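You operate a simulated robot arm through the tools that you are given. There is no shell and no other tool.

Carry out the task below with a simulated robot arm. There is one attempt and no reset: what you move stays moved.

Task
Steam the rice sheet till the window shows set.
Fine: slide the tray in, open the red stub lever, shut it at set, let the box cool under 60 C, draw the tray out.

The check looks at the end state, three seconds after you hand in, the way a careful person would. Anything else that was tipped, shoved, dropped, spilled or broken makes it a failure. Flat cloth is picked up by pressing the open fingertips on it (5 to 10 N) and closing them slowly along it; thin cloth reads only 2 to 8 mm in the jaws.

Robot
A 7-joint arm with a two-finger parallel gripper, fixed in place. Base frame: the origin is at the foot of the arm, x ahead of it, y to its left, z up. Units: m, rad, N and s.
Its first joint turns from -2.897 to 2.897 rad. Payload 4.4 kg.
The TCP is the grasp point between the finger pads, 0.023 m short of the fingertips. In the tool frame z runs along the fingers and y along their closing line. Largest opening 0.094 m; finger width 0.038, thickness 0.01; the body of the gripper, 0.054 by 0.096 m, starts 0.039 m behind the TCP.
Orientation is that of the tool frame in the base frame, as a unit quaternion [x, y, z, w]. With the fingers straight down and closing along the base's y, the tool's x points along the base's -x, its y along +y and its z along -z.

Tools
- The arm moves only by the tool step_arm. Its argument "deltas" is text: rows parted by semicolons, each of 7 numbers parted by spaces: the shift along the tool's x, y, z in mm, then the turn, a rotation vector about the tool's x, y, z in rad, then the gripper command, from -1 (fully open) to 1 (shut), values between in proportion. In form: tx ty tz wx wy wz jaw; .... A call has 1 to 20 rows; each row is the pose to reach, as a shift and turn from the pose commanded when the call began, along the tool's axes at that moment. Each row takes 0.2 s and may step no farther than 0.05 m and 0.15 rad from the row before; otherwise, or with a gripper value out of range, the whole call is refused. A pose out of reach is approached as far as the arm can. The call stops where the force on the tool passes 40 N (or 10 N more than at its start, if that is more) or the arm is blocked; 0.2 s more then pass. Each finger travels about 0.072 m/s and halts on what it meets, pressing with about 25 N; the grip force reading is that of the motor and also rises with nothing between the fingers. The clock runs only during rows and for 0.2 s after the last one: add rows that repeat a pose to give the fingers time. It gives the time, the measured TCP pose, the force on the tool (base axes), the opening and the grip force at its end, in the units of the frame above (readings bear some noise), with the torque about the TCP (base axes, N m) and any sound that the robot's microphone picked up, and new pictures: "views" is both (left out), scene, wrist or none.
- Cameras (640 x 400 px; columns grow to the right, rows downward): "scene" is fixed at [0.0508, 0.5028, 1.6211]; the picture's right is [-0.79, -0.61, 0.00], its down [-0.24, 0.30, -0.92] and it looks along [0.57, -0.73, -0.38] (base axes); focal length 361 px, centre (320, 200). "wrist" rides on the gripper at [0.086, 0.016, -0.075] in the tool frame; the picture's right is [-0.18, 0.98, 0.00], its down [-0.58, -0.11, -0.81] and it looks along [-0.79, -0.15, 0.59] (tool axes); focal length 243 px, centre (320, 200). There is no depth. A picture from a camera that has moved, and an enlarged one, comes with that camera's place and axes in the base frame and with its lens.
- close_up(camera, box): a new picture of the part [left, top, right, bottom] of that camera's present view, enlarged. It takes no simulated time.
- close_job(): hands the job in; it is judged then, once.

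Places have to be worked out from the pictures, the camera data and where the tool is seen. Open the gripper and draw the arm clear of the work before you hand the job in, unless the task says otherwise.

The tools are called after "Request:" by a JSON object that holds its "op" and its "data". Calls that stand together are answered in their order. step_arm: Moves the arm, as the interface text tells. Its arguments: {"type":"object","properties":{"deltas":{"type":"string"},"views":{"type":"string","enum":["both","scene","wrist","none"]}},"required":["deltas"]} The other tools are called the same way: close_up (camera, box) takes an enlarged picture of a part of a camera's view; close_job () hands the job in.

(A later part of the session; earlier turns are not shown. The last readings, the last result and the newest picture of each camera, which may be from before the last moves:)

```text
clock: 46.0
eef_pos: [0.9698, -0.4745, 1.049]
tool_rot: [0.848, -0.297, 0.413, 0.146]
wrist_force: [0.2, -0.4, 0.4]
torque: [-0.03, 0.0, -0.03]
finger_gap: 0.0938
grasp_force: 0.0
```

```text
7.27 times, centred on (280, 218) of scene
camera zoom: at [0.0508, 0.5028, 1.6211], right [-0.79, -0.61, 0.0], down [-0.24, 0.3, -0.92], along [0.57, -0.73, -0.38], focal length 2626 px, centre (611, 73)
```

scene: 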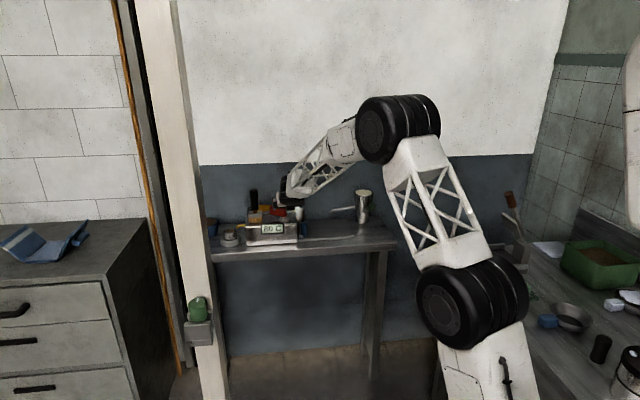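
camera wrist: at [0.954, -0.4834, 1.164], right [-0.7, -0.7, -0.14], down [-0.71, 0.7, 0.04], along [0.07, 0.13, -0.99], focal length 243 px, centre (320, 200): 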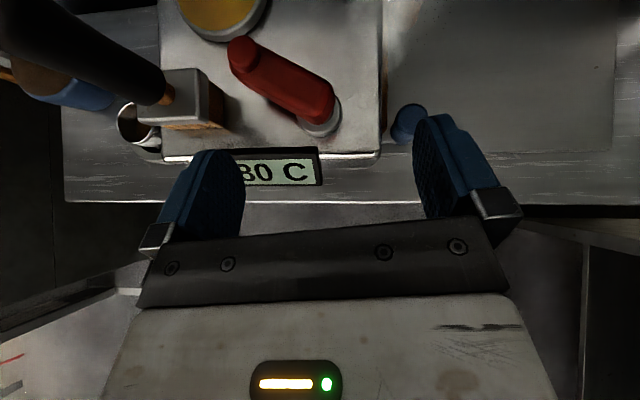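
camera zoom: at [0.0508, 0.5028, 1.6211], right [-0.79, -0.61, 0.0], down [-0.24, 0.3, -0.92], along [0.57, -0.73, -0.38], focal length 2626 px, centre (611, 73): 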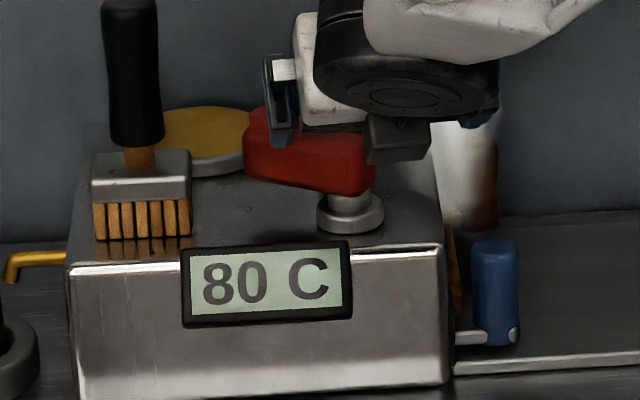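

It still reads 80 C, and the display seems to move in coarse steps. I'll keep polling.

Request:
{"op": "step_arm", "data": {"deltas": "0 0 0 0 0 0 -1; 0 0 0 0 0 0 -1; 0 0 0 0 0 0 -1; 0 0 0 0 0 0 -1", "views": "none"}}

Request:
{"op": "close_up", "data": {"camera": "scene", "box": [240, 190, 320, 245]}}

```text
clock: 47.0
eef_pos: [0.969, -0.4746, 1.0494]
tool_rot: [0.848, -0.297, 0.414, 0.146]
wrist_force: [0.9, 0.5, -0.7]
torque: [-0.02, 0.03, -0.03]
finger_gap: 0.0941
grasp_force: 0.1
```

```text
7.27 times, centred on (280, 218) of scene
camera zoom: at [0.0508, 0.5028, 1.6211], right [-0.79, -0.61, 0.0], down [-0.24, 0.3, -0.92], along [0.57, -0.73, -0.38], focal length 2626 px, centre (611, 73)
```

zoom: 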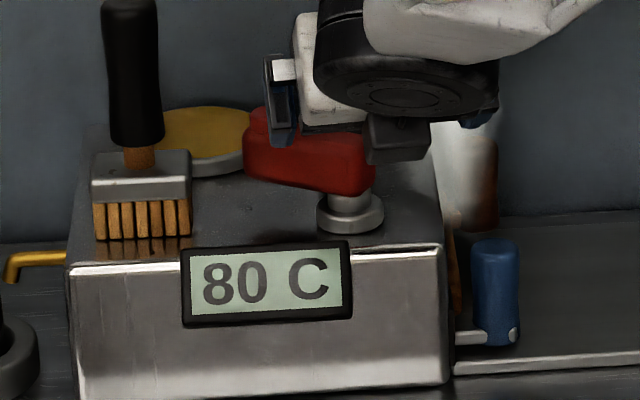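

Request:
{"op": "step_arm", "data": {"deltas": "0 0 0 0 0 0 -1; 0 0 0 0 0 0 -1; 0 0 0 0 0 0 -1; 0 0 0 0 0 0 -1; 0 0 0 0 0 0 -1; 0 0 0 0 0 0 -1", "views": "none"}}

Request:
{"op": "close_up", "data": {"camera": "scene", "box": [240, 190, 320, 245]}}

```text
clock: 48.4
eef_pos: [0.9687, -0.4744, 1.0495]
tool_rot: [0.848, -0.297, 0.413, 0.145]
wrist_force: [0.4, 0.1, 0.4]
torque: [-0.01, -0.02, 0.01]
finger_gap: 0.0939
grasp_force: 0.1
```

```text
7.27 times, centred on (280, 218) of scene
camera zoom: at [0.0508, 0.5028, 1.6211], right [-0.79, -0.61, 0.0], down [-0.24, 0.3, -0.92], along [0.57, -0.73, -0.38], focal length 2626 px, centre (611, 73)
```

zoom: 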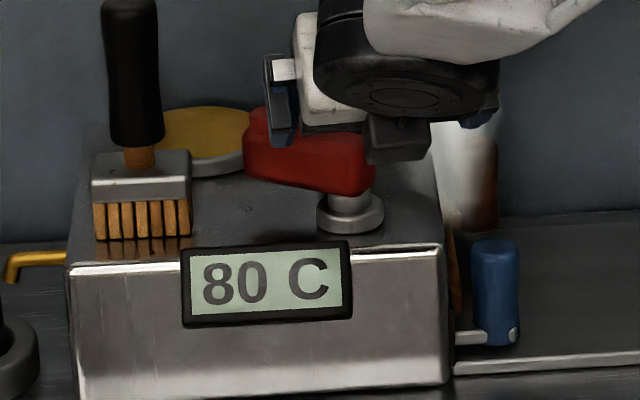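

The reading holds at 80 C, so I'll keep waiting with regular polling.

Request:
{"op": "step_arm", "data": {"deltas": "0 0 0 0 0 0 -1; 0 0 0 0 0 0 -1; 0 0 0 0 0 0 -1; 0 0 0 0 0 0 -1; 0 0 0 0 0 0 -1; 0 0 0 0 0 0 -1; 0 0 0 0 0 0 -1", "views": "none"}}

Request:
{"op": "close_up", "data": {"camera": "scene", "box": [240, 190, 320, 245]}}

```text
clock: 50.0
eef_pos: [0.9696, -0.4756, 1.0481]
tool_rot: [0.849, -0.297, 0.413, 0.145]
wrist_force: [-0.1, -0.2, 0.4]
torque: [0.05, -0.01, 0.01]
finger_gap: 0.094
grasp_force: 0.0
```

```text
7.27 times, centred on (280, 218) of scene
camera zoom: at [0.0508, 0.5028, 1.6211], right [-0.79, -0.61, 0.0], down [-0.24, 0.3, -0.92], along [0.57, -0.73, -0.38], focal length 2626 px, centre (611, 73)
```

zoom: 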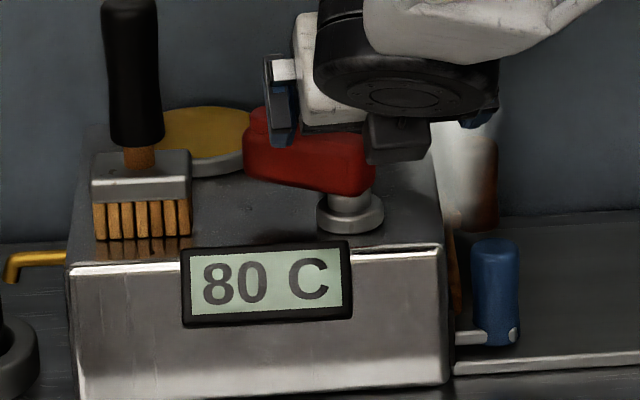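

Request:
{"op": "step_arm", "data": {"deltas": "0 0 0 0 0 0 -1; 0 0 0 0 0 0 -1; 0 0 0 0 0 0 -1; 0 0 0 0 0 0 -1; 0 0 0 0 0 0 -1; 0 0 0 0 0 0 -1; 0 0 0 0 0 0 -1", "views": "none"}}

Request:
{"op": "close_up", "data": {"camera": "scene", "box": [240, 190, 320, 245]}}

Request:
{"op": "close_up", "data": {"camera": "wrist", "box": [140, 0, 480, 240]}}

```text
clock: 51.6
eef_pos: [0.9695, -0.4753, 1.0493]
tool_rot: [0.848, -0.296, 0.414, 0.145]
wrist_force: [-0.1, 0.0, 0.3]
torque: [-0.01, -0.02, -0.01]
finger_gap: 0.0941
grasp_force: 0.1
```

```text
7.27 times, centred on (280, 218) of scene
camera zoom: at [0.0508, 0.5028, 1.6211], right [-0.79, -0.61, 0.0], down [-0.24, 0.3, -0.92], along [0.57, -0.73, -0.38], focal length 2626 px, centre (611, 73)
```

zoom: 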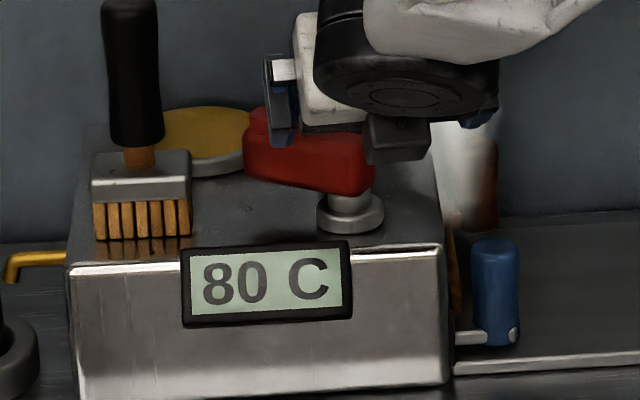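

```text
1.67 times, centred on (310, 120) of wrist
camera zoom: at [0.9537, -0.4837, 1.1636], right [-0.7, -0.7, -0.14], down [-0.71, 0.7, 0.04], along [0.07, 0.13, -0.99], focal length 404 px, centre (337, 333)
```

zoom: 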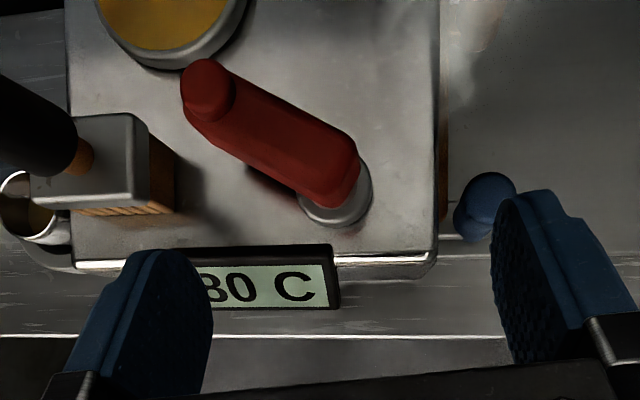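

80 C is probably a coarse display band, and steam is clearly flowing. The lever stands at about 59°. I'll keep polling.

Request:
{"op": "step_arm", "data": {"deltas": "0 0 0 0 0 0 -1; 0 0 0 0 0 0 -1; 0 0 0 0 0 0 -1; 0 0 0 0 0 0 -1; 0 0 0 0 0 0 -1; 0 0 0 0 0 0 -1; 0 0 0 0 0 0 -1; 0 0 0 0 0 0 -1", "views": "none"}}

Request:
{"op": "close_up", "data": {"camera": "scene", "box": [240, 190, 320, 245]}}

```text
clock: 53.4
eef_pos: [0.9682, -0.475, 1.0498]
tool_rot: [0.848, -0.297, 0.414, 0.145]
wrist_force: [0.5, -0.2, 0.3]
torque: [0.02, 0.02, -0.01]
finger_gap: 0.0941
grasp_force: 0.0
```

```text
7.27 times, centred on (280, 218) of scene
camera zoom: at [0.0508, 0.5028, 1.6211], right [-0.79, -0.61, 0.0], down [-0.24, 0.3, -0.92], along [0.57, -0.73, -0.38], focal length 2626 px, centre (611, 73)
```

zoom: 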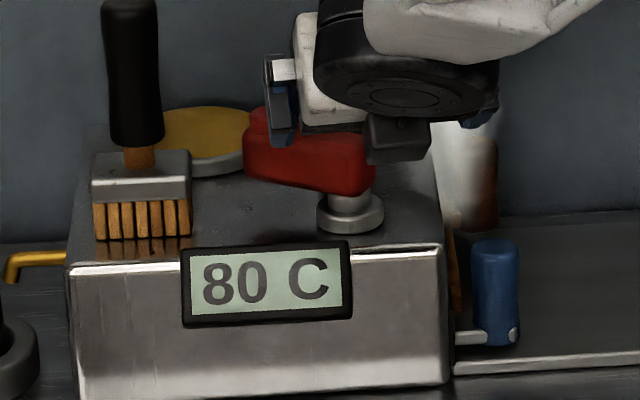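

Request:
{"op": "step_arm", "data": {"deltas": "0 0 0 0 0 0 -1; 0 0 0 0 0 0 -1; 0 0 0 0 0 0 -1; 0 0 0 0 0 0 -1; 0 0 0 0 0 0 -1; 0 0 0 0 0 0 -1; 0 0 0 0 0 0 -1; 0 0 0 0 0 0 -1", "views": "none"}}

Request:
{"op": "close_up", "data": {"camera": "scene", "box": [240, 190, 320, 245]}}

```text
clock: 55.2
eef_pos: [0.9683, -0.476, 1.049]
tool_rot: [0.848, -0.297, 0.414, 0.145]
wrist_force: [0.9, -0.1, -0.2]
torque: [0.0, -0.02, 0.02]
finger_gap: 0.0939
grasp_force: 0.0
```

```text
7.27 times, centred on (280, 218) of scene
camera zoom: at [0.0508, 0.5028, 1.6211], right [-0.79, -0.61, 0.0], down [-0.24, 0.3, -0.92], along [0.57, -0.73, -0.38], focal length 2626 px, centre (611, 73)
```

zoom: 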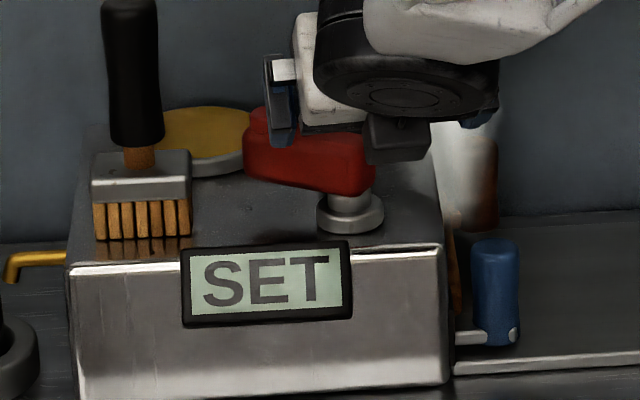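

SET is showing. I'll push the lever shut now: down in front of it, push the tip back with the +e finger, then sweep toward -e to the stop.

Request:
{"op": "step_arm", "data": {"deltas": "-2 1 28 0 0 0 -1; -4 1.6 55 0 0 0 -1; 5 3.2 67 0 0 0 -1; 14 4.9 79 0 0 0 -1; 23.5 6.6 90 0 0 0 -1; 33 8.3 103 0 0 0 -1; 33 19 102 0 0 0 -1; 32 29 101 0 0 0 -1; 32 33 101 0 0 0 -1"}}

Request:
{"op": "close_up", "data": {"camera": "scene", "box": [240, 190, 320, 245]}}

Request:
{"op": "close_up", "data": {"camera": "wrist", "box": [140, 0, 480, 240]}}

```text
clock: 57.2
eef_pos: [1.0298, -0.5582, 1.0113]
tool_rot: [0.848, -0.295, 0.415, 0.144]
wrist_force: [11.1, 9.2, -1.3]
torque: [0.08, -0.12, -0.37]
finger_gap: 0.094
grasp_force: 0.3
stopped in row 9: the force on the tool passed its limit at 48 N (the readings are from after the stop); the commanded pose is now the measured one
camera wrist: at [1.0139, -0.5664, 1.1255], right [-0.7, -0.7, -0.15], down [-0.71, 0.7, 0.04], along [0.08, 0.13, -0.99], focal length 243 px, centre (320, 200)
```

scene: 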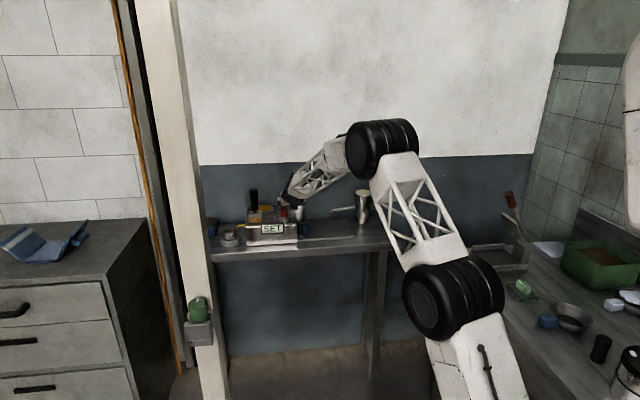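
wrist: 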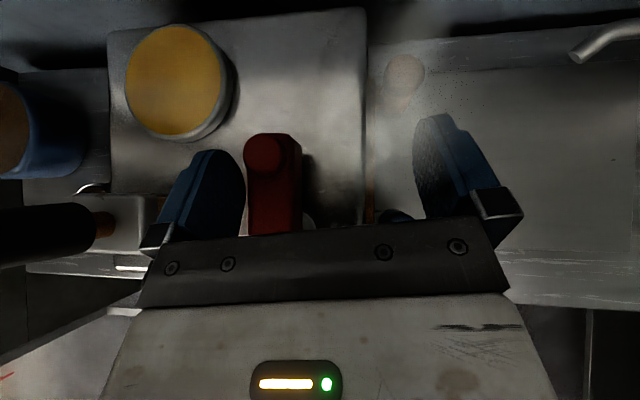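

```text
7.27 times, centred on (280, 218) of scene
camera zoom: at [0.0508, 0.5028, 1.6211], right [-0.79, -0.61, 0.0], down [-0.24, 0.3, -0.92], along [0.57, -0.73, -0.38], focal length 2626 px, centre (611, 73)
```

zoom: 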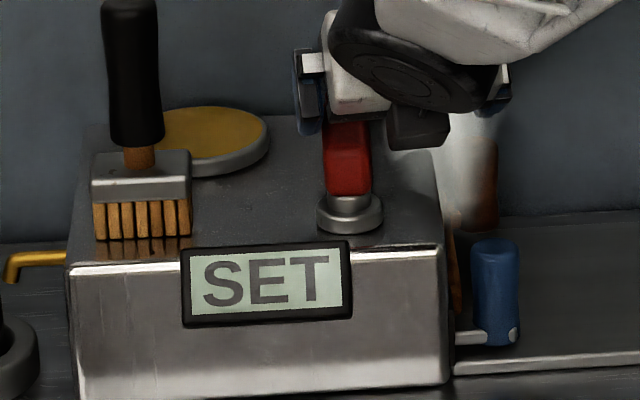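

```text
1.67 times, centred on (310, 120) of wrist
camera zoom: at [1.0139, -0.5664, 1.1255], right [-0.7, -0.7, -0.15], down [-0.71, 0.7, 0.04], along [0.08, 0.13, -0.99], focal length 404 px, centre (337, 333)
```

zoom: 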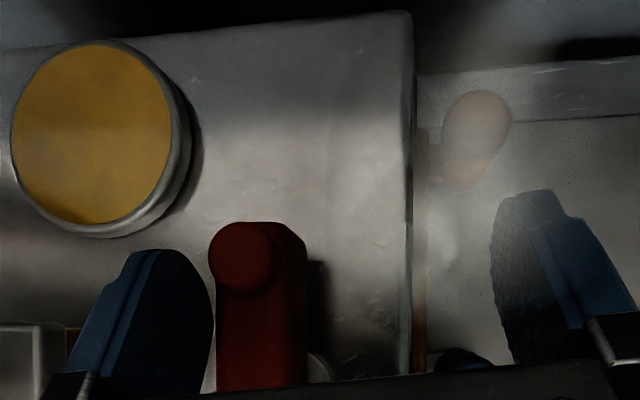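

The lever is back at its shut stop, pointing straight back. I'll release the pressure and retreat upward to the hover point, then check the lever and window.

Request:
{"op": "step_arm", "data": {"deltas": "0 -4 0 0 0 0 -1; 0 -4 -25 0 0 0 -1; 0 -4 -60 0 0 0 -1; 0 -4 -100 0 0 0 -1; 0 -4 -130 0 0 0 -1; 0 -4 -130 0 0 0 -1"}}

Request:
{"op": "close_up", "data": {"camera": "scene", "box": [240, 190, 320, 245]}}

Request:
{"op": "close_up", "data": {"camera": "wrist", "box": [140, 0, 480, 240]}}

```text
clock: 58.6
eef_pos: [0.9504, -0.4917, 1.0875]
tool_rot: [0.849, -0.294, 0.415, 0.143]
wrist_force: [0.3, 0.3, 0.0]
torque: [-0.01, 0.03, -0.01]
finger_gap: 0.0938
grasp_force: 0.0
camera wrist: at [0.9354, -0.5017, 1.2024], right [-0.7, -0.7, -0.14], down [-0.71, 0.7, 0.04], along [0.08, 0.13, -0.99], focal length 243 px, centre (320, 200)
```

scene: 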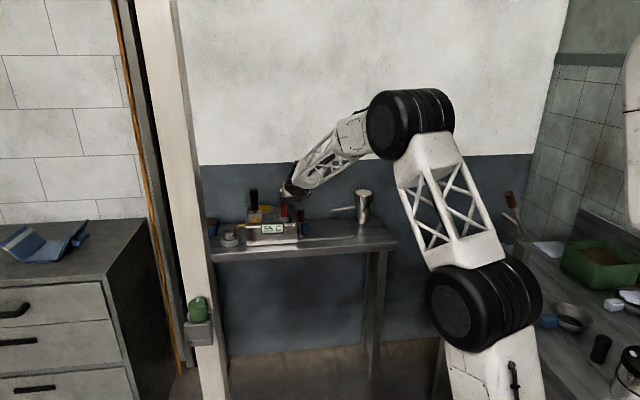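
wrist: 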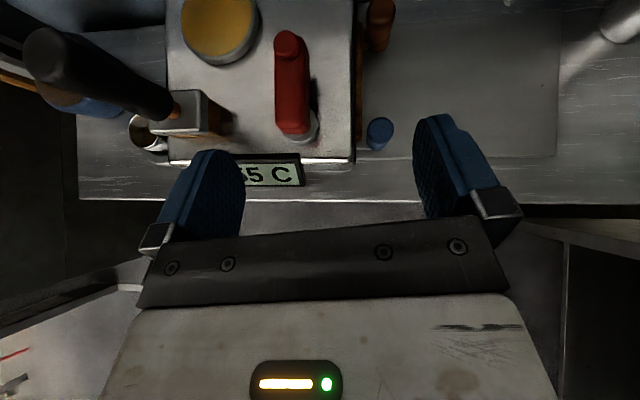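

```text
7.27 times, centred on (280, 218) of scene
camera zoom: at [0.0508, 0.5028, 1.6211], right [-0.79, -0.61, 0.0], down [-0.24, 0.3, -0.92], along [0.57, -0.73, -0.38], focal length 2626 px, centre (611, 73)
```

zoom: 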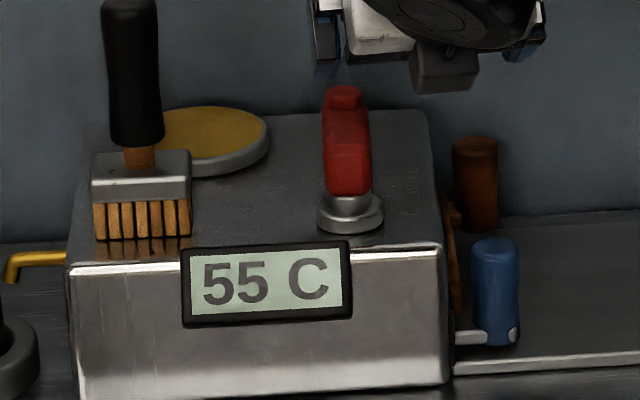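

```text
1.67 times, centred on (310, 120) of wrist
camera zoom: at [0.9354, -0.5017, 1.2024], right [-0.7, -0.7, -0.14], down [-0.71, 0.7, 0.04], along [0.08, 0.13, -0.99], focal length 404 px, centre (337, 333)
```

zoom: 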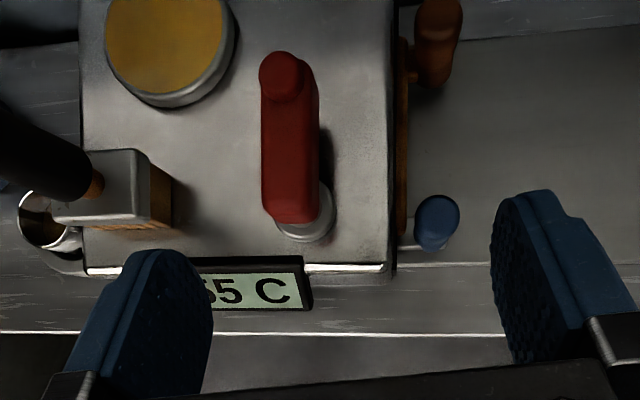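

The lever is shut, the steam has stopped and the window reads 55 C, already falling below 60. I'll pitch back to 74° and move to the pre-grasp point in front of the blue post while it cools further.

Request:
{"op": "step_arm", "data": {"deltas": "-27 5 -30 0 0.1 0 -0.6; -50 15 -25 0 0.2 0 -0.2; -80 30 0 0 0.3 0 0.19; -107 38.7 20 0 0.385 0 0.19; -130.6 38.7 39 0 0.385 0 0.19; -130.6 38.7 39 0 0.385 0 0.19"}}

Request:
{"op": "close_up", "data": {"camera": "scene", "box": [240, 190, 320, 245]}}

Request:
{"op": "close_up", "data": {"camera": "wrist", "box": [140, 0, 480, 240]}}

```text
clock: 60.0
eef_pos: [0.8896, -0.4924, 0.9656]
tool_rot: [0.753, -0.263, 0.57, 0.198]
wrist_force: [-1.1, -0.4, 1.0]
torque: [0.04, 0.05, 0.0]
finger_gap: 0.038
grasp_force: 0.0
camera wrist: at [0.8402, -0.4745, 1.0692], right [-0.65, -0.74, -0.18], down [-0.66, 0.66, -0.34], along [0.37, -0.1, -0.92], focal length 243 px, centre (320, 200)
```

scene: 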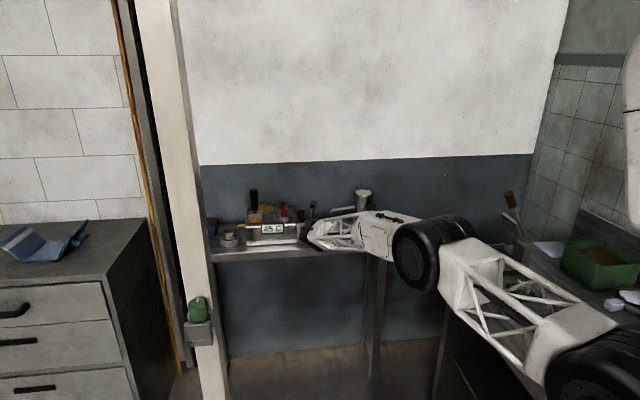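
wrist: 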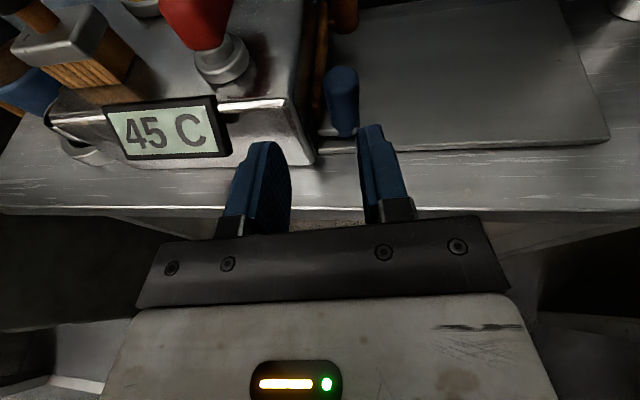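

```text
7.27 times, centred on (280, 218) of scene
camera zoom: at [0.0508, 0.5028, 1.6211], right [-0.79, -0.61, 0.0], down [-0.24, 0.3, -0.92], along [0.57, -0.73, -0.38], focal length 2626 px, centre (611, 73)
```

zoom: 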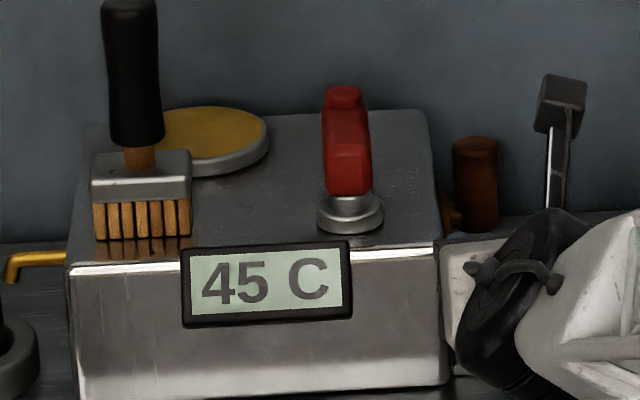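

```text
1.67 times, centred on (310, 120) of wrist
camera zoom: at [0.8402, -0.4745, 1.0692], right [-0.65, -0.74, -0.18], down [-0.66, 0.66, -0.34], along [0.37, -0.1, -0.92], focal length 404 px, centre (337, 333)
```

zoom: 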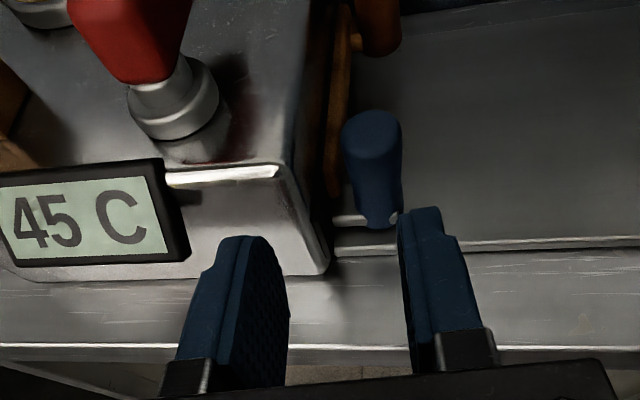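

45 C. I'll undo the small yaw and lower to grasp height, still in front of the post.

Request:
{"op": "step_arm", "data": {"deltas": "-10 0 3 -0.055 0 0.015 0.19; -20 0 6 -0.109 0 0.031 0.19; -29.5 0 8.3 -0.109 0 0.031 0.19; -29.5 0 8.3 -0.109 0 0.031 0.19", "views": "wrist"}}

Request:
{"op": "close_up", "data": {"camera": "wrist", "box": [140, 0, 480, 240]}}

```text
clock: 61.0
eef_pos: [0.8886, -0.4915, 0.9329]
tool_rot: [0.737, -0.305, 0.557, 0.23]
wrist_force: [-0.1, -0.9, -0.3]
torque: [-0.01, -0.04, 0.02]
finger_gap: 0.0381
grasp_force: 0.0
camera wrist: at [0.8422, -0.469, 1.0369], right [-0.73, -0.66, -0.18], down [-0.59, 0.74, -0.34], along [0.35, -0.14, -0.92], focal length 243 px, centre (320, 200)
```

wrist: 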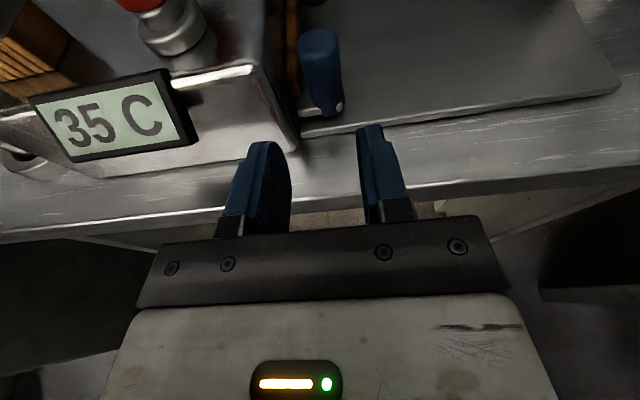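

```text
1.67 times, centred on (310, 120) of wrist
camera zoom: at [0.8422, -0.469, 1.0369], right [-0.73, -0.66, -0.18], down [-0.59, 0.74, -0.34], along [0.35, -0.14, -0.92], focal length 404 px, centre (337, 333)
```

zoom: 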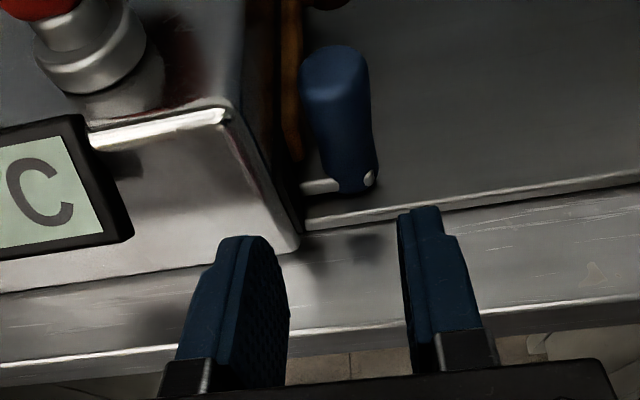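

35 C now, well under 60. The post measures s≈.279, so I'll slide in around it with the 38 mm gap and watch for contact.

Request:
{"op": "step_arm", "data": {"deltas": "4 1.5 20 0 0 0 0.19; 9 1.5 40 0 0 0 0.19; 13 1.5 60 0 0 0 0.19; 17 1.5 78 0 0 0 0.19; 19 1.5 88 0 0 0 0.19; 21 1.5 98 0 0 0 0.19; 21 1.5 98 0 0 0 0.19", "views": "wrist"}}

Request:
{"op": "close_up", "data": {"camera": "wrist", "box": [140, 0, 480, 240]}}

```text
clock: 61.9
eef_pos: [0.9353, -0.5355, 0.9308]
tool_rot: [0.739, -0.303, 0.557, 0.228]
wrist_force: [-65.1, 51.6, 23.7]
torque: [-0.36, -1.56, 2.33]
finger_gap: 0.0337
grasp_force: 0.1
stopped in row 4: the force on the tool passed its limit at 136 N (the readings are from after the stop); the commanded pose is now the measured one
camera wrist: at [0.8883, -0.5131, 1.0342], right [-0.73, -0.66, -0.18], down [-0.59, 0.73, -0.34], along [0.35, -0.14, -0.92], focal length 243 px, centre (320, 200)
```

wrist: 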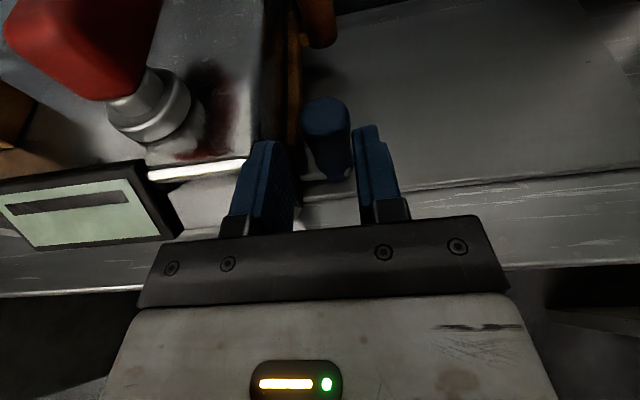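

```text
1.67 times, centred on (310, 120) of wrist
camera zoom: at [0.8883, -0.5131, 1.0342], right [-0.73, -0.66, -0.18], down [-0.59, 0.73, -0.34], along [0.35, -0.14, -0.92], focal length 404 px, centre (337, 333)
```

zoom: 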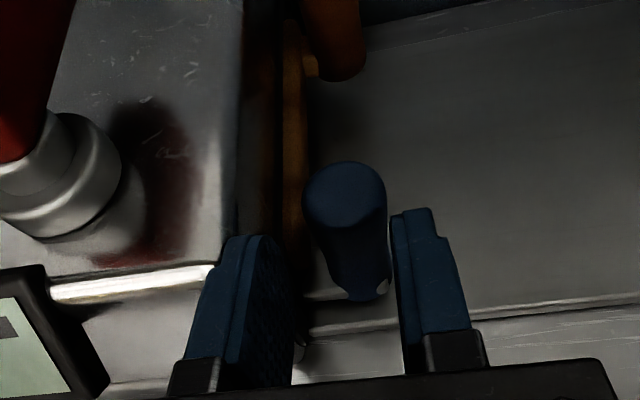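

The +e finger just clipped the box's front corner (contact at s .313), and it had been about 3 mm too far toward the box. I'll back off, shift 16 mm toward -e and open to 60 mm, so the +e finger sits midway between the post and the box face. I'll also check that the box wasn't disturbed.

Request:
{"op": "step_arm", "data": {"deltas": "0 0 -10 0 0 0 0.19; 0 4 -30 0 0 0 0.1; 0 16 -40 0 0 0 -0.277; 0 16 -40 0 0 0 -0.277; 0 16 -40 0 0 0 -0.277"}}

Request:
{"op": "close_up", "data": {"camera": "wrist", "box": [140, 0, 480, 240]}}

Request:
{"op": "close_up", "data": {"camera": "scene", "box": [230, 180, 350, 250]}}

```text
clock: 63.1
eef_pos: [0.8953, -0.5207, 0.9418]
tool_rot: [0.739, -0.303, 0.557, 0.229]
wrist_force: [-0.9, 0.2, -0.4]
torque: [0.04, 0.01, -0.03]
finger_gap: 0.0599
grasp_force: 0.0
camera wrist: at [0.8485, -0.4982, 1.0455], right [-0.73, -0.66, -0.18], down [-0.59, 0.74, -0.34], along [0.35, -0.14, -0.92], focal length 243 px, centre (320, 200)
```

scene: 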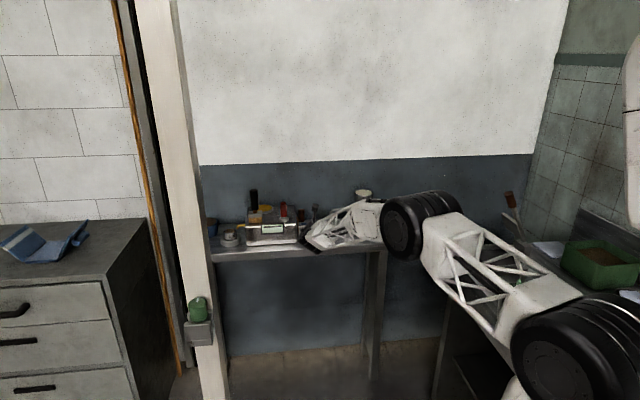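
wrist: 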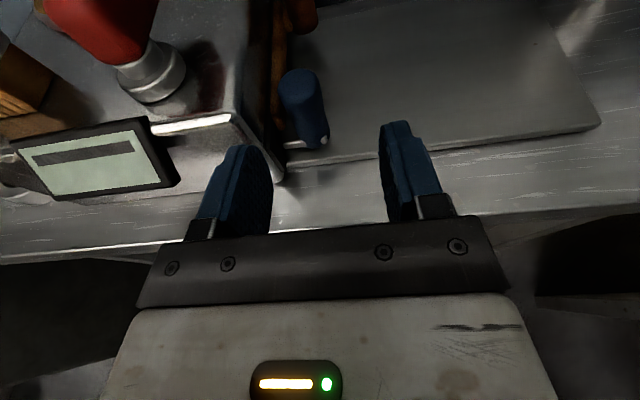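

```text
1.67 times, centred on (310, 120) of wrist
camera zoom: at [0.8485, -0.4982, 1.0455], right [-0.73, -0.66, -0.18], down [-0.59, 0.74, -0.34], along [0.35, -0.14, -0.92], focal length 404 px, centre (337, 333)
```

zoom: 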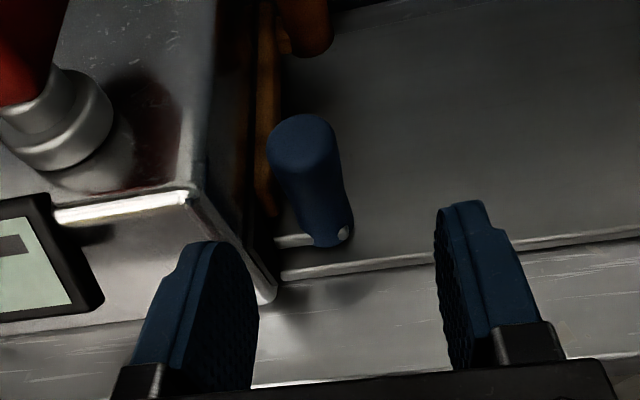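

```text
5.33 times, centred on (290, 215) of scene
camera zoom: at [0.0508, 0.5028, 1.6211], right [-0.79, -0.61, 0.0], down [-0.24, 0.3, -0.92], along [0.57, -0.73, -0.38], focal length 1926 px, centre (480, 120)
```

zoom: 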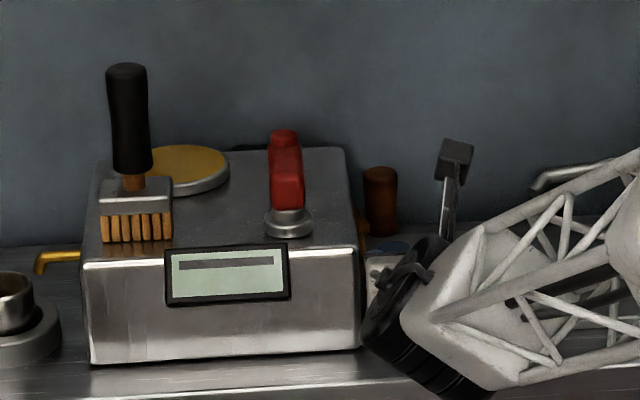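

The box sits as before and the window is back to its idle dash, so it's cool. I'll move in around the post with the new offset.

Request:
{"op": "step_arm", "data": {"deltas": "2 -1.5 19 0 0 0 -0.277; 4 -1.5 38 0 0 0 -0.277; 5 -1.5 57 0 0 0 -0.277; 7 -1.5 75.5 0 0 0 -0.277; 7 -1.5 75.5 0 0 0 -0.277", "views": "wrist"}}

Request:
{"op": "close_up", "data": {"camera": "wrist", "box": [140, 0, 480, 240]}}

```text
clock: 64.3
eef_pos: [0.95, -0.5725, 0.927]
tool_rot: [0.738, -0.304, 0.557, 0.229]
wrist_force: [-1.4, -1.7, -2.3]
torque: [0.05, 0.02, -0.06]
finger_gap: 0.059
grasp_force: 0.0
camera wrist: at [0.9033, -0.5505, 1.0315], right [-0.73, -0.66, -0.18], down [-0.59, 0.74, -0.34], along [0.35, -0.14, -0.92], focal length 243 px, centre (320, 200)
```

wrist: 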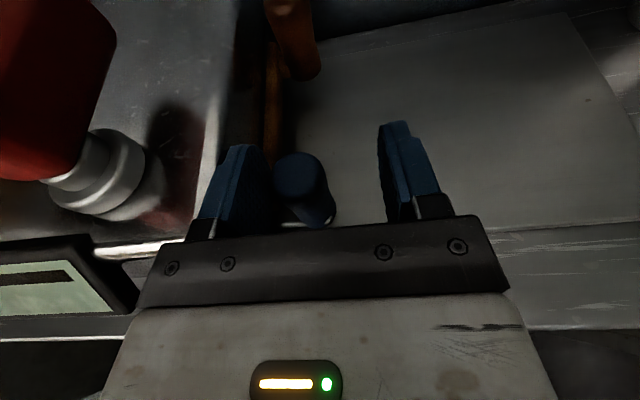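

```text
1.67 times, centred on (310, 120) of wrist
camera zoom: at [0.9033, -0.5505, 1.0315], right [-0.73, -0.66, -0.18], down [-0.59, 0.74, -0.34], along [0.35, -0.14, -0.92], focal length 404 px, centre (337, 333)
```

zoom: 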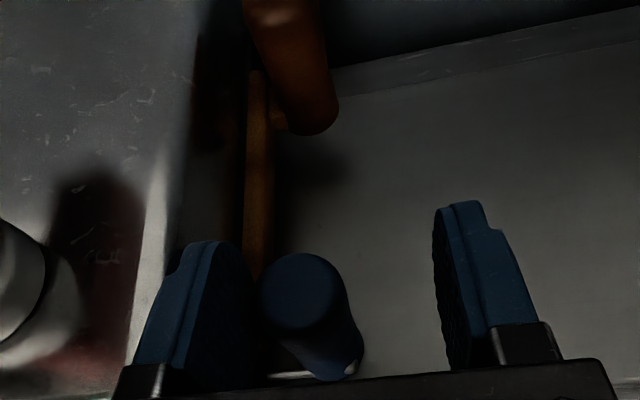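

The finger is in the gap and the post is between the pads. I'll close slowly, which will also ease the tray out a few mm as the grip centres.

Request:
{"op": "step_arm", "data": {"deltas": "0 0 0 0 0 0 0; 0 0 0 0 0 0 0.2; 0 0 0 0 0 0 0.4; 0 0 0 0 0 0 0.6; 0 0 0 0 0 0 0.9; 0 0 0 0 0 0 1; 0 0 0 0 0 0 1", "views": "wrist"}}

Request:
{"op": "close_up", "data": {"camera": "wrist", "box": [140, 0, 480, 240]}}

```text
clock: 65.9
eef_pos: [0.9491, -0.5732, 0.9286]
tool_rot: [0.739, -0.303, 0.557, 0.229]
wrist_force: [-1.7, 3.4, -0.4]
torque: [0.37, -0.29, 0.02]
finger_gap: 0.0281
grasp_force: 44.7
camera wrist: at [0.9032, -0.5504, 1.0318], right [-0.73, -0.66, -0.18], down [-0.59, 0.74, -0.34], along [0.35, -0.14, -0.92], focal length 243 px, centre (320, 200)
```

wrist: 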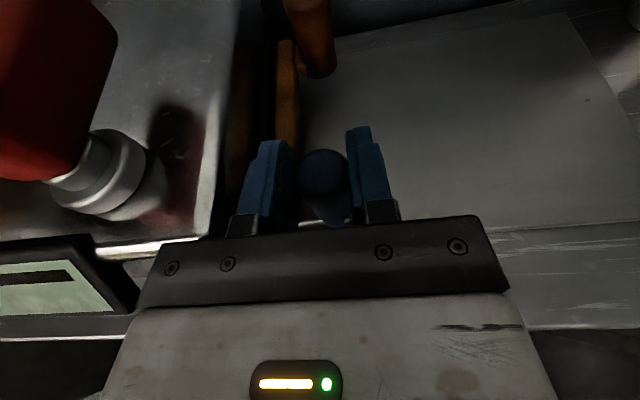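

```text
1.67 times, centred on (310, 120) of wrist
camera zoom: at [0.9032, -0.5504, 1.0318], right [-0.73, -0.66, -0.18], down [-0.59, 0.74, -0.34], along [0.35, -0.14, -0.92], focal length 404 px, centre (337, 333)
```

zoom: 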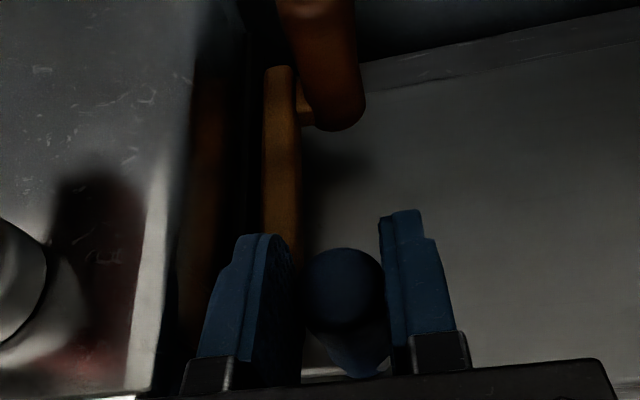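

The grip is firm with little side load. I'll draw the tray out along the rails, correcting for the tool's slight yaw, 100 mm first.

Request:
{"op": "step_arm", "data": {"deltas": "0 4 0 0 0 0 1; 0 10 -0.06 0 0 0 1; 0 20 -0.13 0 0 0 1; -0.05 30 -0.2 0 0 0 1; -0.07 40 -0.26 0 0 0 1; -0.09 50 -0.33 0 0 0 1; -0.1 60 -0.39 0 0 0 1; -0.12 70 -0.46 0 0 0 1; -0.14 80 -0.52 0 0 0 1; -0.16 90 -0.59 0 0 0 1; -0.18 100 -0.65 0 0 0 1; -0.18 100 -0.65 0 0 0 1"}}

Request:
{"op": "close_up", "data": {"camera": "wrist", "box": [100, 0, 480, 240]}}

```text
clock: 68.5
eef_pos: [0.8807, -0.6441, 0.9256]
tool_rot: [0.737, -0.305, 0.557, 0.231]
wrist_force: [24.7, -19.6, 15.5]
torque: [-0.75, -0.45, 0.02]
finger_gap: 0.028
grasp_force: 44.9
camera wrist: at [0.8345, -0.6212, 1.0305], right [-0.73, -0.66, -0.18], down [-0.59, 0.74, -0.34], along [0.35, -0.14, -0.92], focal length 243 px, centre (320, 200)
```

scene: 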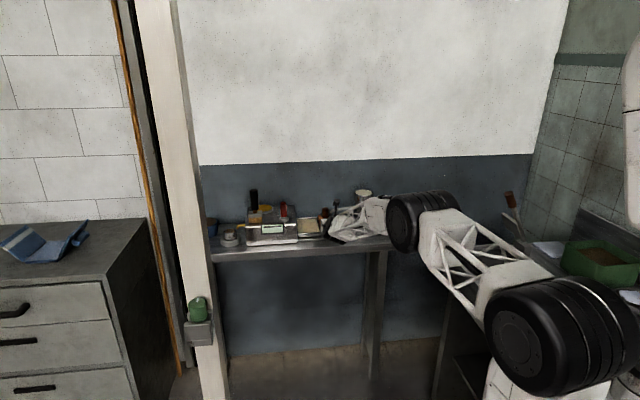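
wrist: 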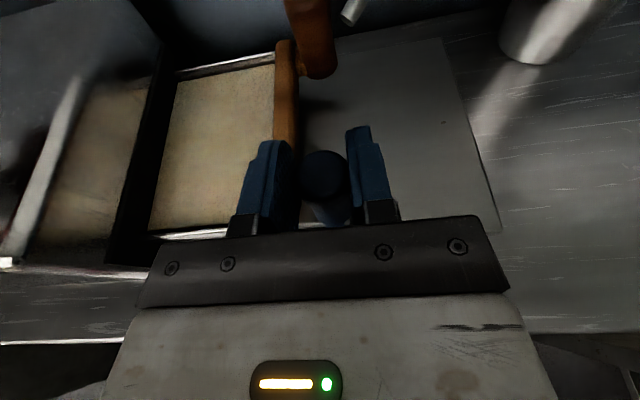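

```text
1.67 times, centred on (290, 120) of wrist
camera zoom: at [0.8345, -0.6212, 1.0305], right [-0.73, -0.66, -0.18], down [-0.59, 0.74, -0.34], along [0.35, -0.14, -0.92], focal length 404 px, centre (370, 333)
```

zoom: 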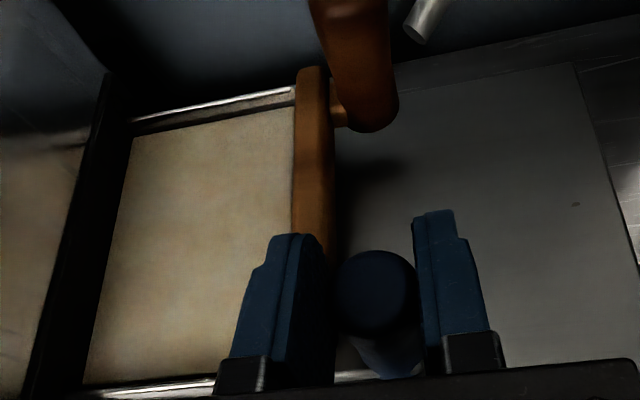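

The sheet looks cooked, a warm tan. The side force shows the rail slopes slightly the other way, so I'll relieve 0.9 mm toward -n and draw the remaining 85 mm.

Request:
{"op": "step_arm", "data": {"deltas": "0.25 0 0.9 0 0 0 1; 0.25 10 0.9 0 0 0 1; 0.26 20 0.95 0 0 0 1; 0.27 30 0.97 0 0 0 1; 0.27 40 1 0 0 0 1; 0.28 50 1.02 0 0 0 1; 0.28 60 1.05 0 0 0 1; 0.29 70 1.07 0 0 0 1; 0.3 78 1.1 0 0 0 1; 0.3 85 1.1 0 0 0 1; 0.3 85 1.1 0 0 0 1"}}

Request:
{"op": "close_up", "data": {"camera": "wrist", "box": [60, 0, 480, 240]}}

Request:
{"op": "close_up", "data": {"camera": "scene", "box": [230, 180, 390, 260]}}

```text
clock: 70.9
eef_pos: [0.8204, -0.7038, 0.9251]
tool_rot: [0.739, -0.304, 0.556, 0.229]
wrist_force: [-13.2, 18.9, 22.8]
torque: [0.37, -0.02, 0.12]
finger_gap: 0.0282
grasp_force: 44.7
camera wrist: at [0.7744, -0.6819, 1.0291], right [-0.73, -0.66, -0.18], down [-0.59, 0.74, -0.34], along [0.35, -0.14, -0.92], focal length 243 px, centre (320, 200)
```

scene: 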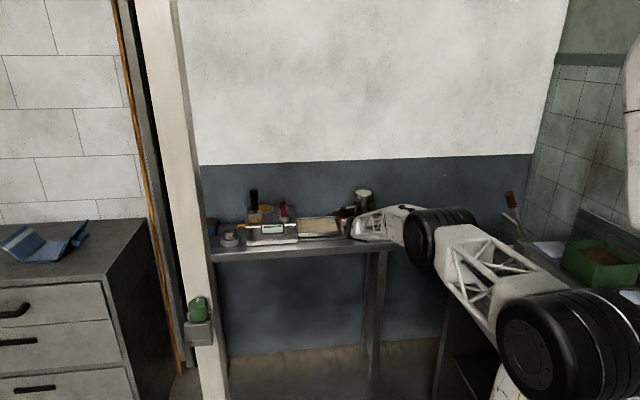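
wrist: 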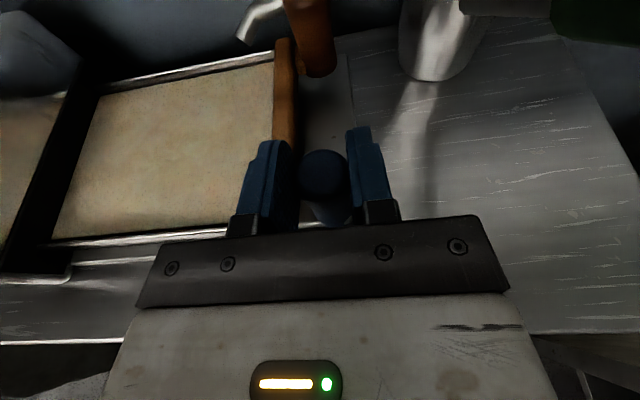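

```text
1.52 times, centred on (270, 120) of wrist
camera zoom: at [0.7744, -0.6819, 1.0291], right [-0.73, -0.66, -0.18], down [-0.59, 0.74, -0.34], along [0.35, -0.14, -0.92], focal length 370 px, centre (396, 322)
```

zoom: 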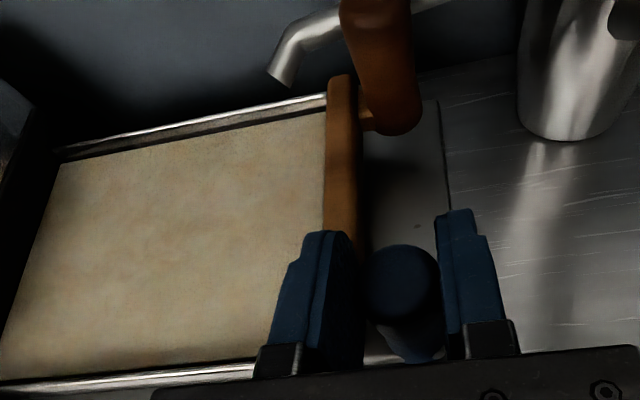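

```text
4.00 times, centred on (310, 220) of scene
camera zoom: at [0.0508, 0.5028, 1.6211], right [-0.79, -0.61, 0.0], down [-0.24, 0.3, -0.92], along [0.57, -0.73, -0.38], focal length 1444 px, centre (360, 120)
```

zoom: 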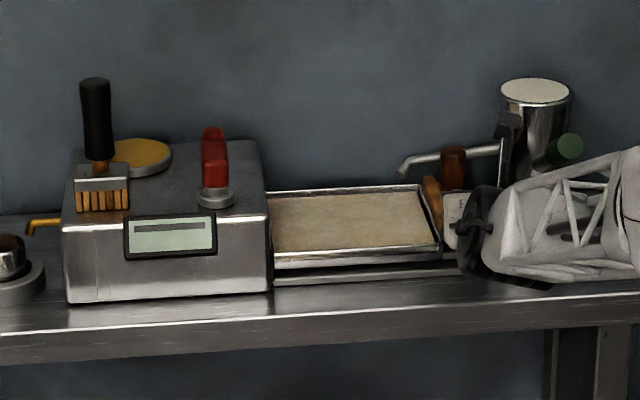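

The tray is out to within 2 mm of where it started, with the lever shut and the window idle. I'll relieve the side load and draw the last 3 mm.

Request:
{"op": "step_arm", "data": {"deltas": "-0.3 0 -0.7 0 0 0 1; -0.3 1 -0.7 0 0 0 1; -0.3 2 -0.7 0 0 0 1; -0.3 3 -0.7 0 0 0 1; -0.3 3 -0.7 0 0 0 1", "views": "none"}}

```text
clock: 72.1
eef_pos: [0.8188, -0.7069, 0.9254]
tool_rot: [0.738, -0.304, 0.557, 0.23]
wrist_force: [15.1, 8.6, 2.4]
torque: [0.32, -0.76, 0.16]
finger_gap: 0.0282
grasp_force: 44.4
```

The tray is at its out position (s .079), with a light reaction as at a stop. I'll open the jaws and back straight out.

Request:
{"op": "step_arm", "data": {"deltas": "0 -0.5 0 0 0 0 0.7; 0 -0.5 0 0 0 0 0.2; 0 -0.5 0 0 0 0 -0.1; 0 -0.5 0 0 0 0 -0.1; 0 -0.5 -15 0 0 0 -0.1; 0 -0.5 -35 0 0 0 -0.1; 0 -0.5 -70 0 0 0 -0.1; 0 -0.5 -110 0 0 0 -0.1; 10 -0.5 -150 0 0 0 -0.1; 40 -0.5 -190 0 0 0 -0.1; 60 -0.5 -230 0 0 0 -0.1; 60 -0.5 -230 0 0 0 -0.1"}}

Request:
{"op": "close_up", "data": {"camera": "scene", "box": [210, 170, 400, 270]}}

Request:
{"op": "close_up", "data": {"camera": "wrist", "box": [60, 0, 560, 240]}}

```text
clock: 74.2
eef_pos: [0.7073, -0.5889, 0.8256]
tool_rot: [0.79, -0.316, 0.484, 0.203]
wrist_force: [0.2, 0.4, 1.7]
torque: [0.02, -0.02, 0.02]
finger_gap: 0.052
grasp_force: 0.1
stopped in row 10: the arm was blocked; the commanded pose is now the measured one
camera wrist: at [0.6758, -0.5799, 0.9364], right [-0.75, -0.65, -0.15], down [-0.63, 0.76, -0.16], along [0.22, -0.03, -0.98], focal length 243 px, centre (320, 200)
```

scene: 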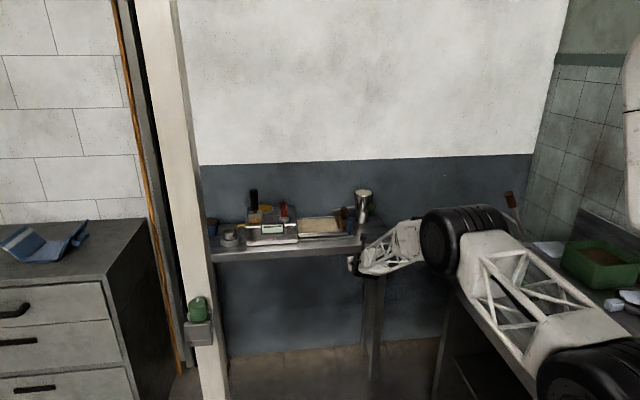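
wrist: 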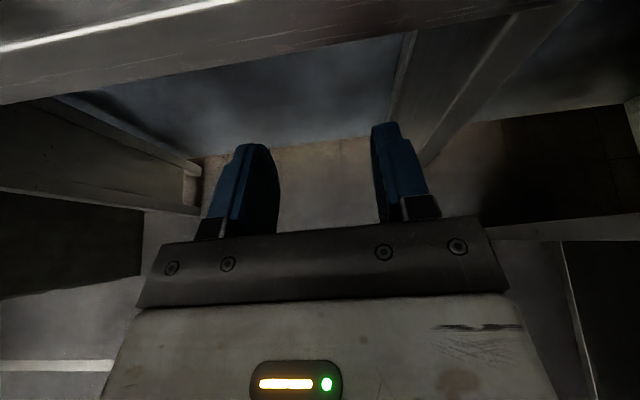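

```text
3.37 times, centred on (305, 220) of scene
camera zoom: at [0.0508, 0.5028, 1.6211], right [-0.79, -0.61, 0.0], down [-0.24, 0.3, -0.92], along [0.57, -0.73, -0.38], focal length 1216 px, centre (370, 133)
```

zoom: 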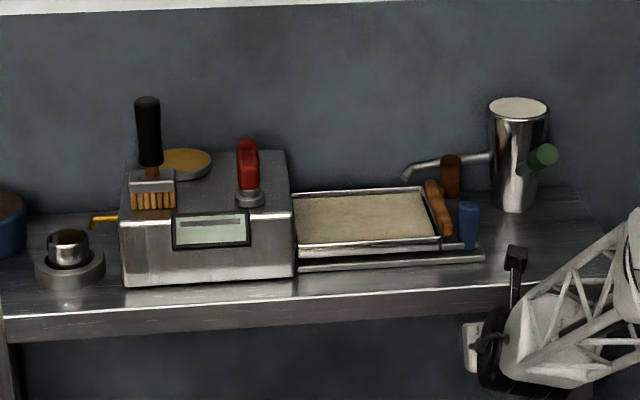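

```text
1.28 times, centred on (310, 120) of wrist
camera zoom: at [0.6758, -0.5799, 0.9364], right [-0.75, -0.65, -0.15], down [-0.63, 0.76, -0.16], along [0.22, -0.03, -0.98], focal length 311 px, centre (333, 302)
```

zoom: 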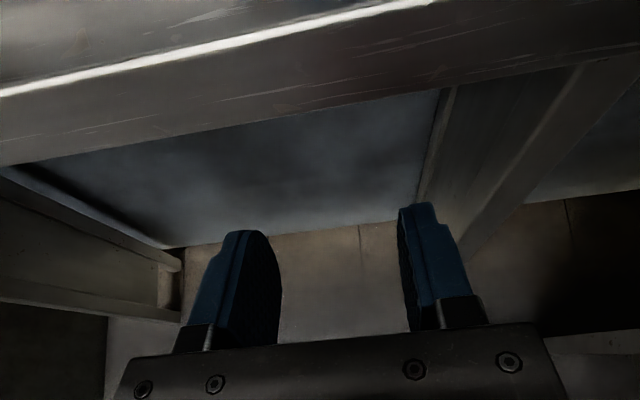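

The tray work looks right, but the arm dropped and reports blocked during the retreat. I'll look closely at the arm's links against the side counter before moving.

Request:
{"op": "close_up", "data": {"camera": "scene", "box": [340, 160, 640, 400]}}

```text
1.67 times, centred on (490, 280) of scene
camera zoom: at [0.0508, 0.5028, 1.6211], right [-0.79, -0.61, 0.0], down [-0.24, 0.3, -0.92], along [0.57, -0.73, -0.38], focal length 602 px, centre (37, 67)
```

zoom: 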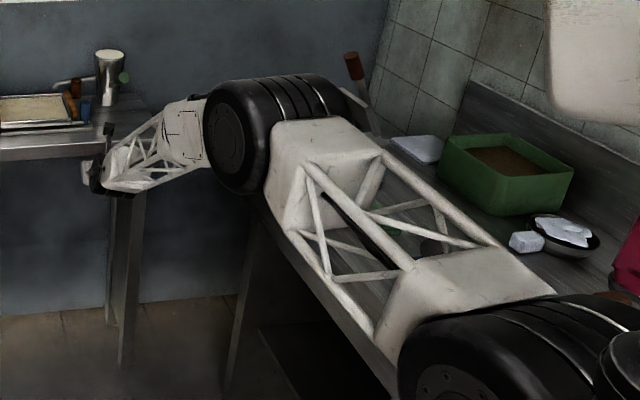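

The elbow has sunk low, close to the side counter, and the wrist force is nearly zero. I'll raise the hand straight up in front of the bench in small steps to lift the elbow away.

Request:
{"op": "step_arm", "data": {"deltas": "9 0 -4.5 0 0 0 -0.1; 18 0 -9 0 0 0 -0.1; 36 0 -18 0 0 0 -0.1; 54 0 -27 0 0 0 -0.1; 72 0 -36 0 0 0 -0.1; 90 0 -45 0 0 0 -0.1; 107 0 -54 0 0 0 -0.1; 107 0 -54 0 0 0 -0.1"}}

Request:
{"op": "close_up", "data": {"camera": "scene", "box": [340, 160, 640, 400]}}

```text
clock: 76.0
eef_pos: [0.7174, -0.5752, 0.9284]
tool_rot: [0.797, -0.31, 0.479, 0.197]
wrist_force: [0.2, -0.1, -0.1]
torque: [0.02, -0.03, 0.03]
finger_gap: 0.0515
grasp_force: 0.0
camera wrist: at [0.6874, -0.5677, 1.0398], right [-0.74, -0.66, -0.15], down [-0.65, 0.75, -0.14], along [0.2, -0.01, -0.98], focal length 243 px, centre (320, 200)
```

scene: 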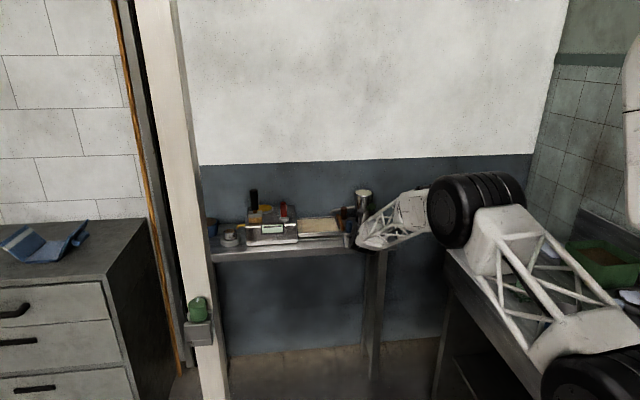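
wrist: 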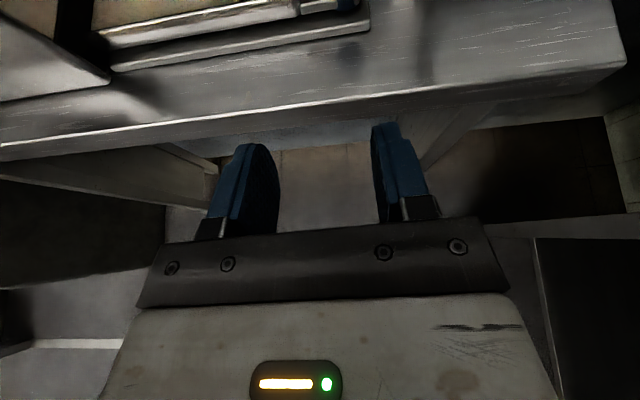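

```text
1.67 times, centred on (490, 280) of scene
camera zoom: at [0.0508, 0.5028, 1.6211], right [-0.79, -0.61, 0.0], down [-0.24, 0.3, -0.92], along [0.57, -0.73, -0.38], focal length 602 px, centre (37, 67)
```

zoom: 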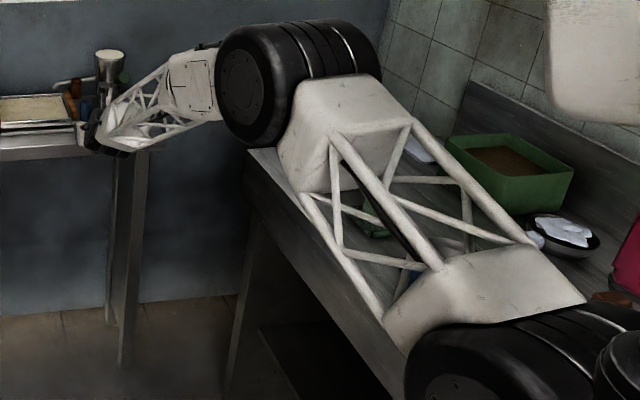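

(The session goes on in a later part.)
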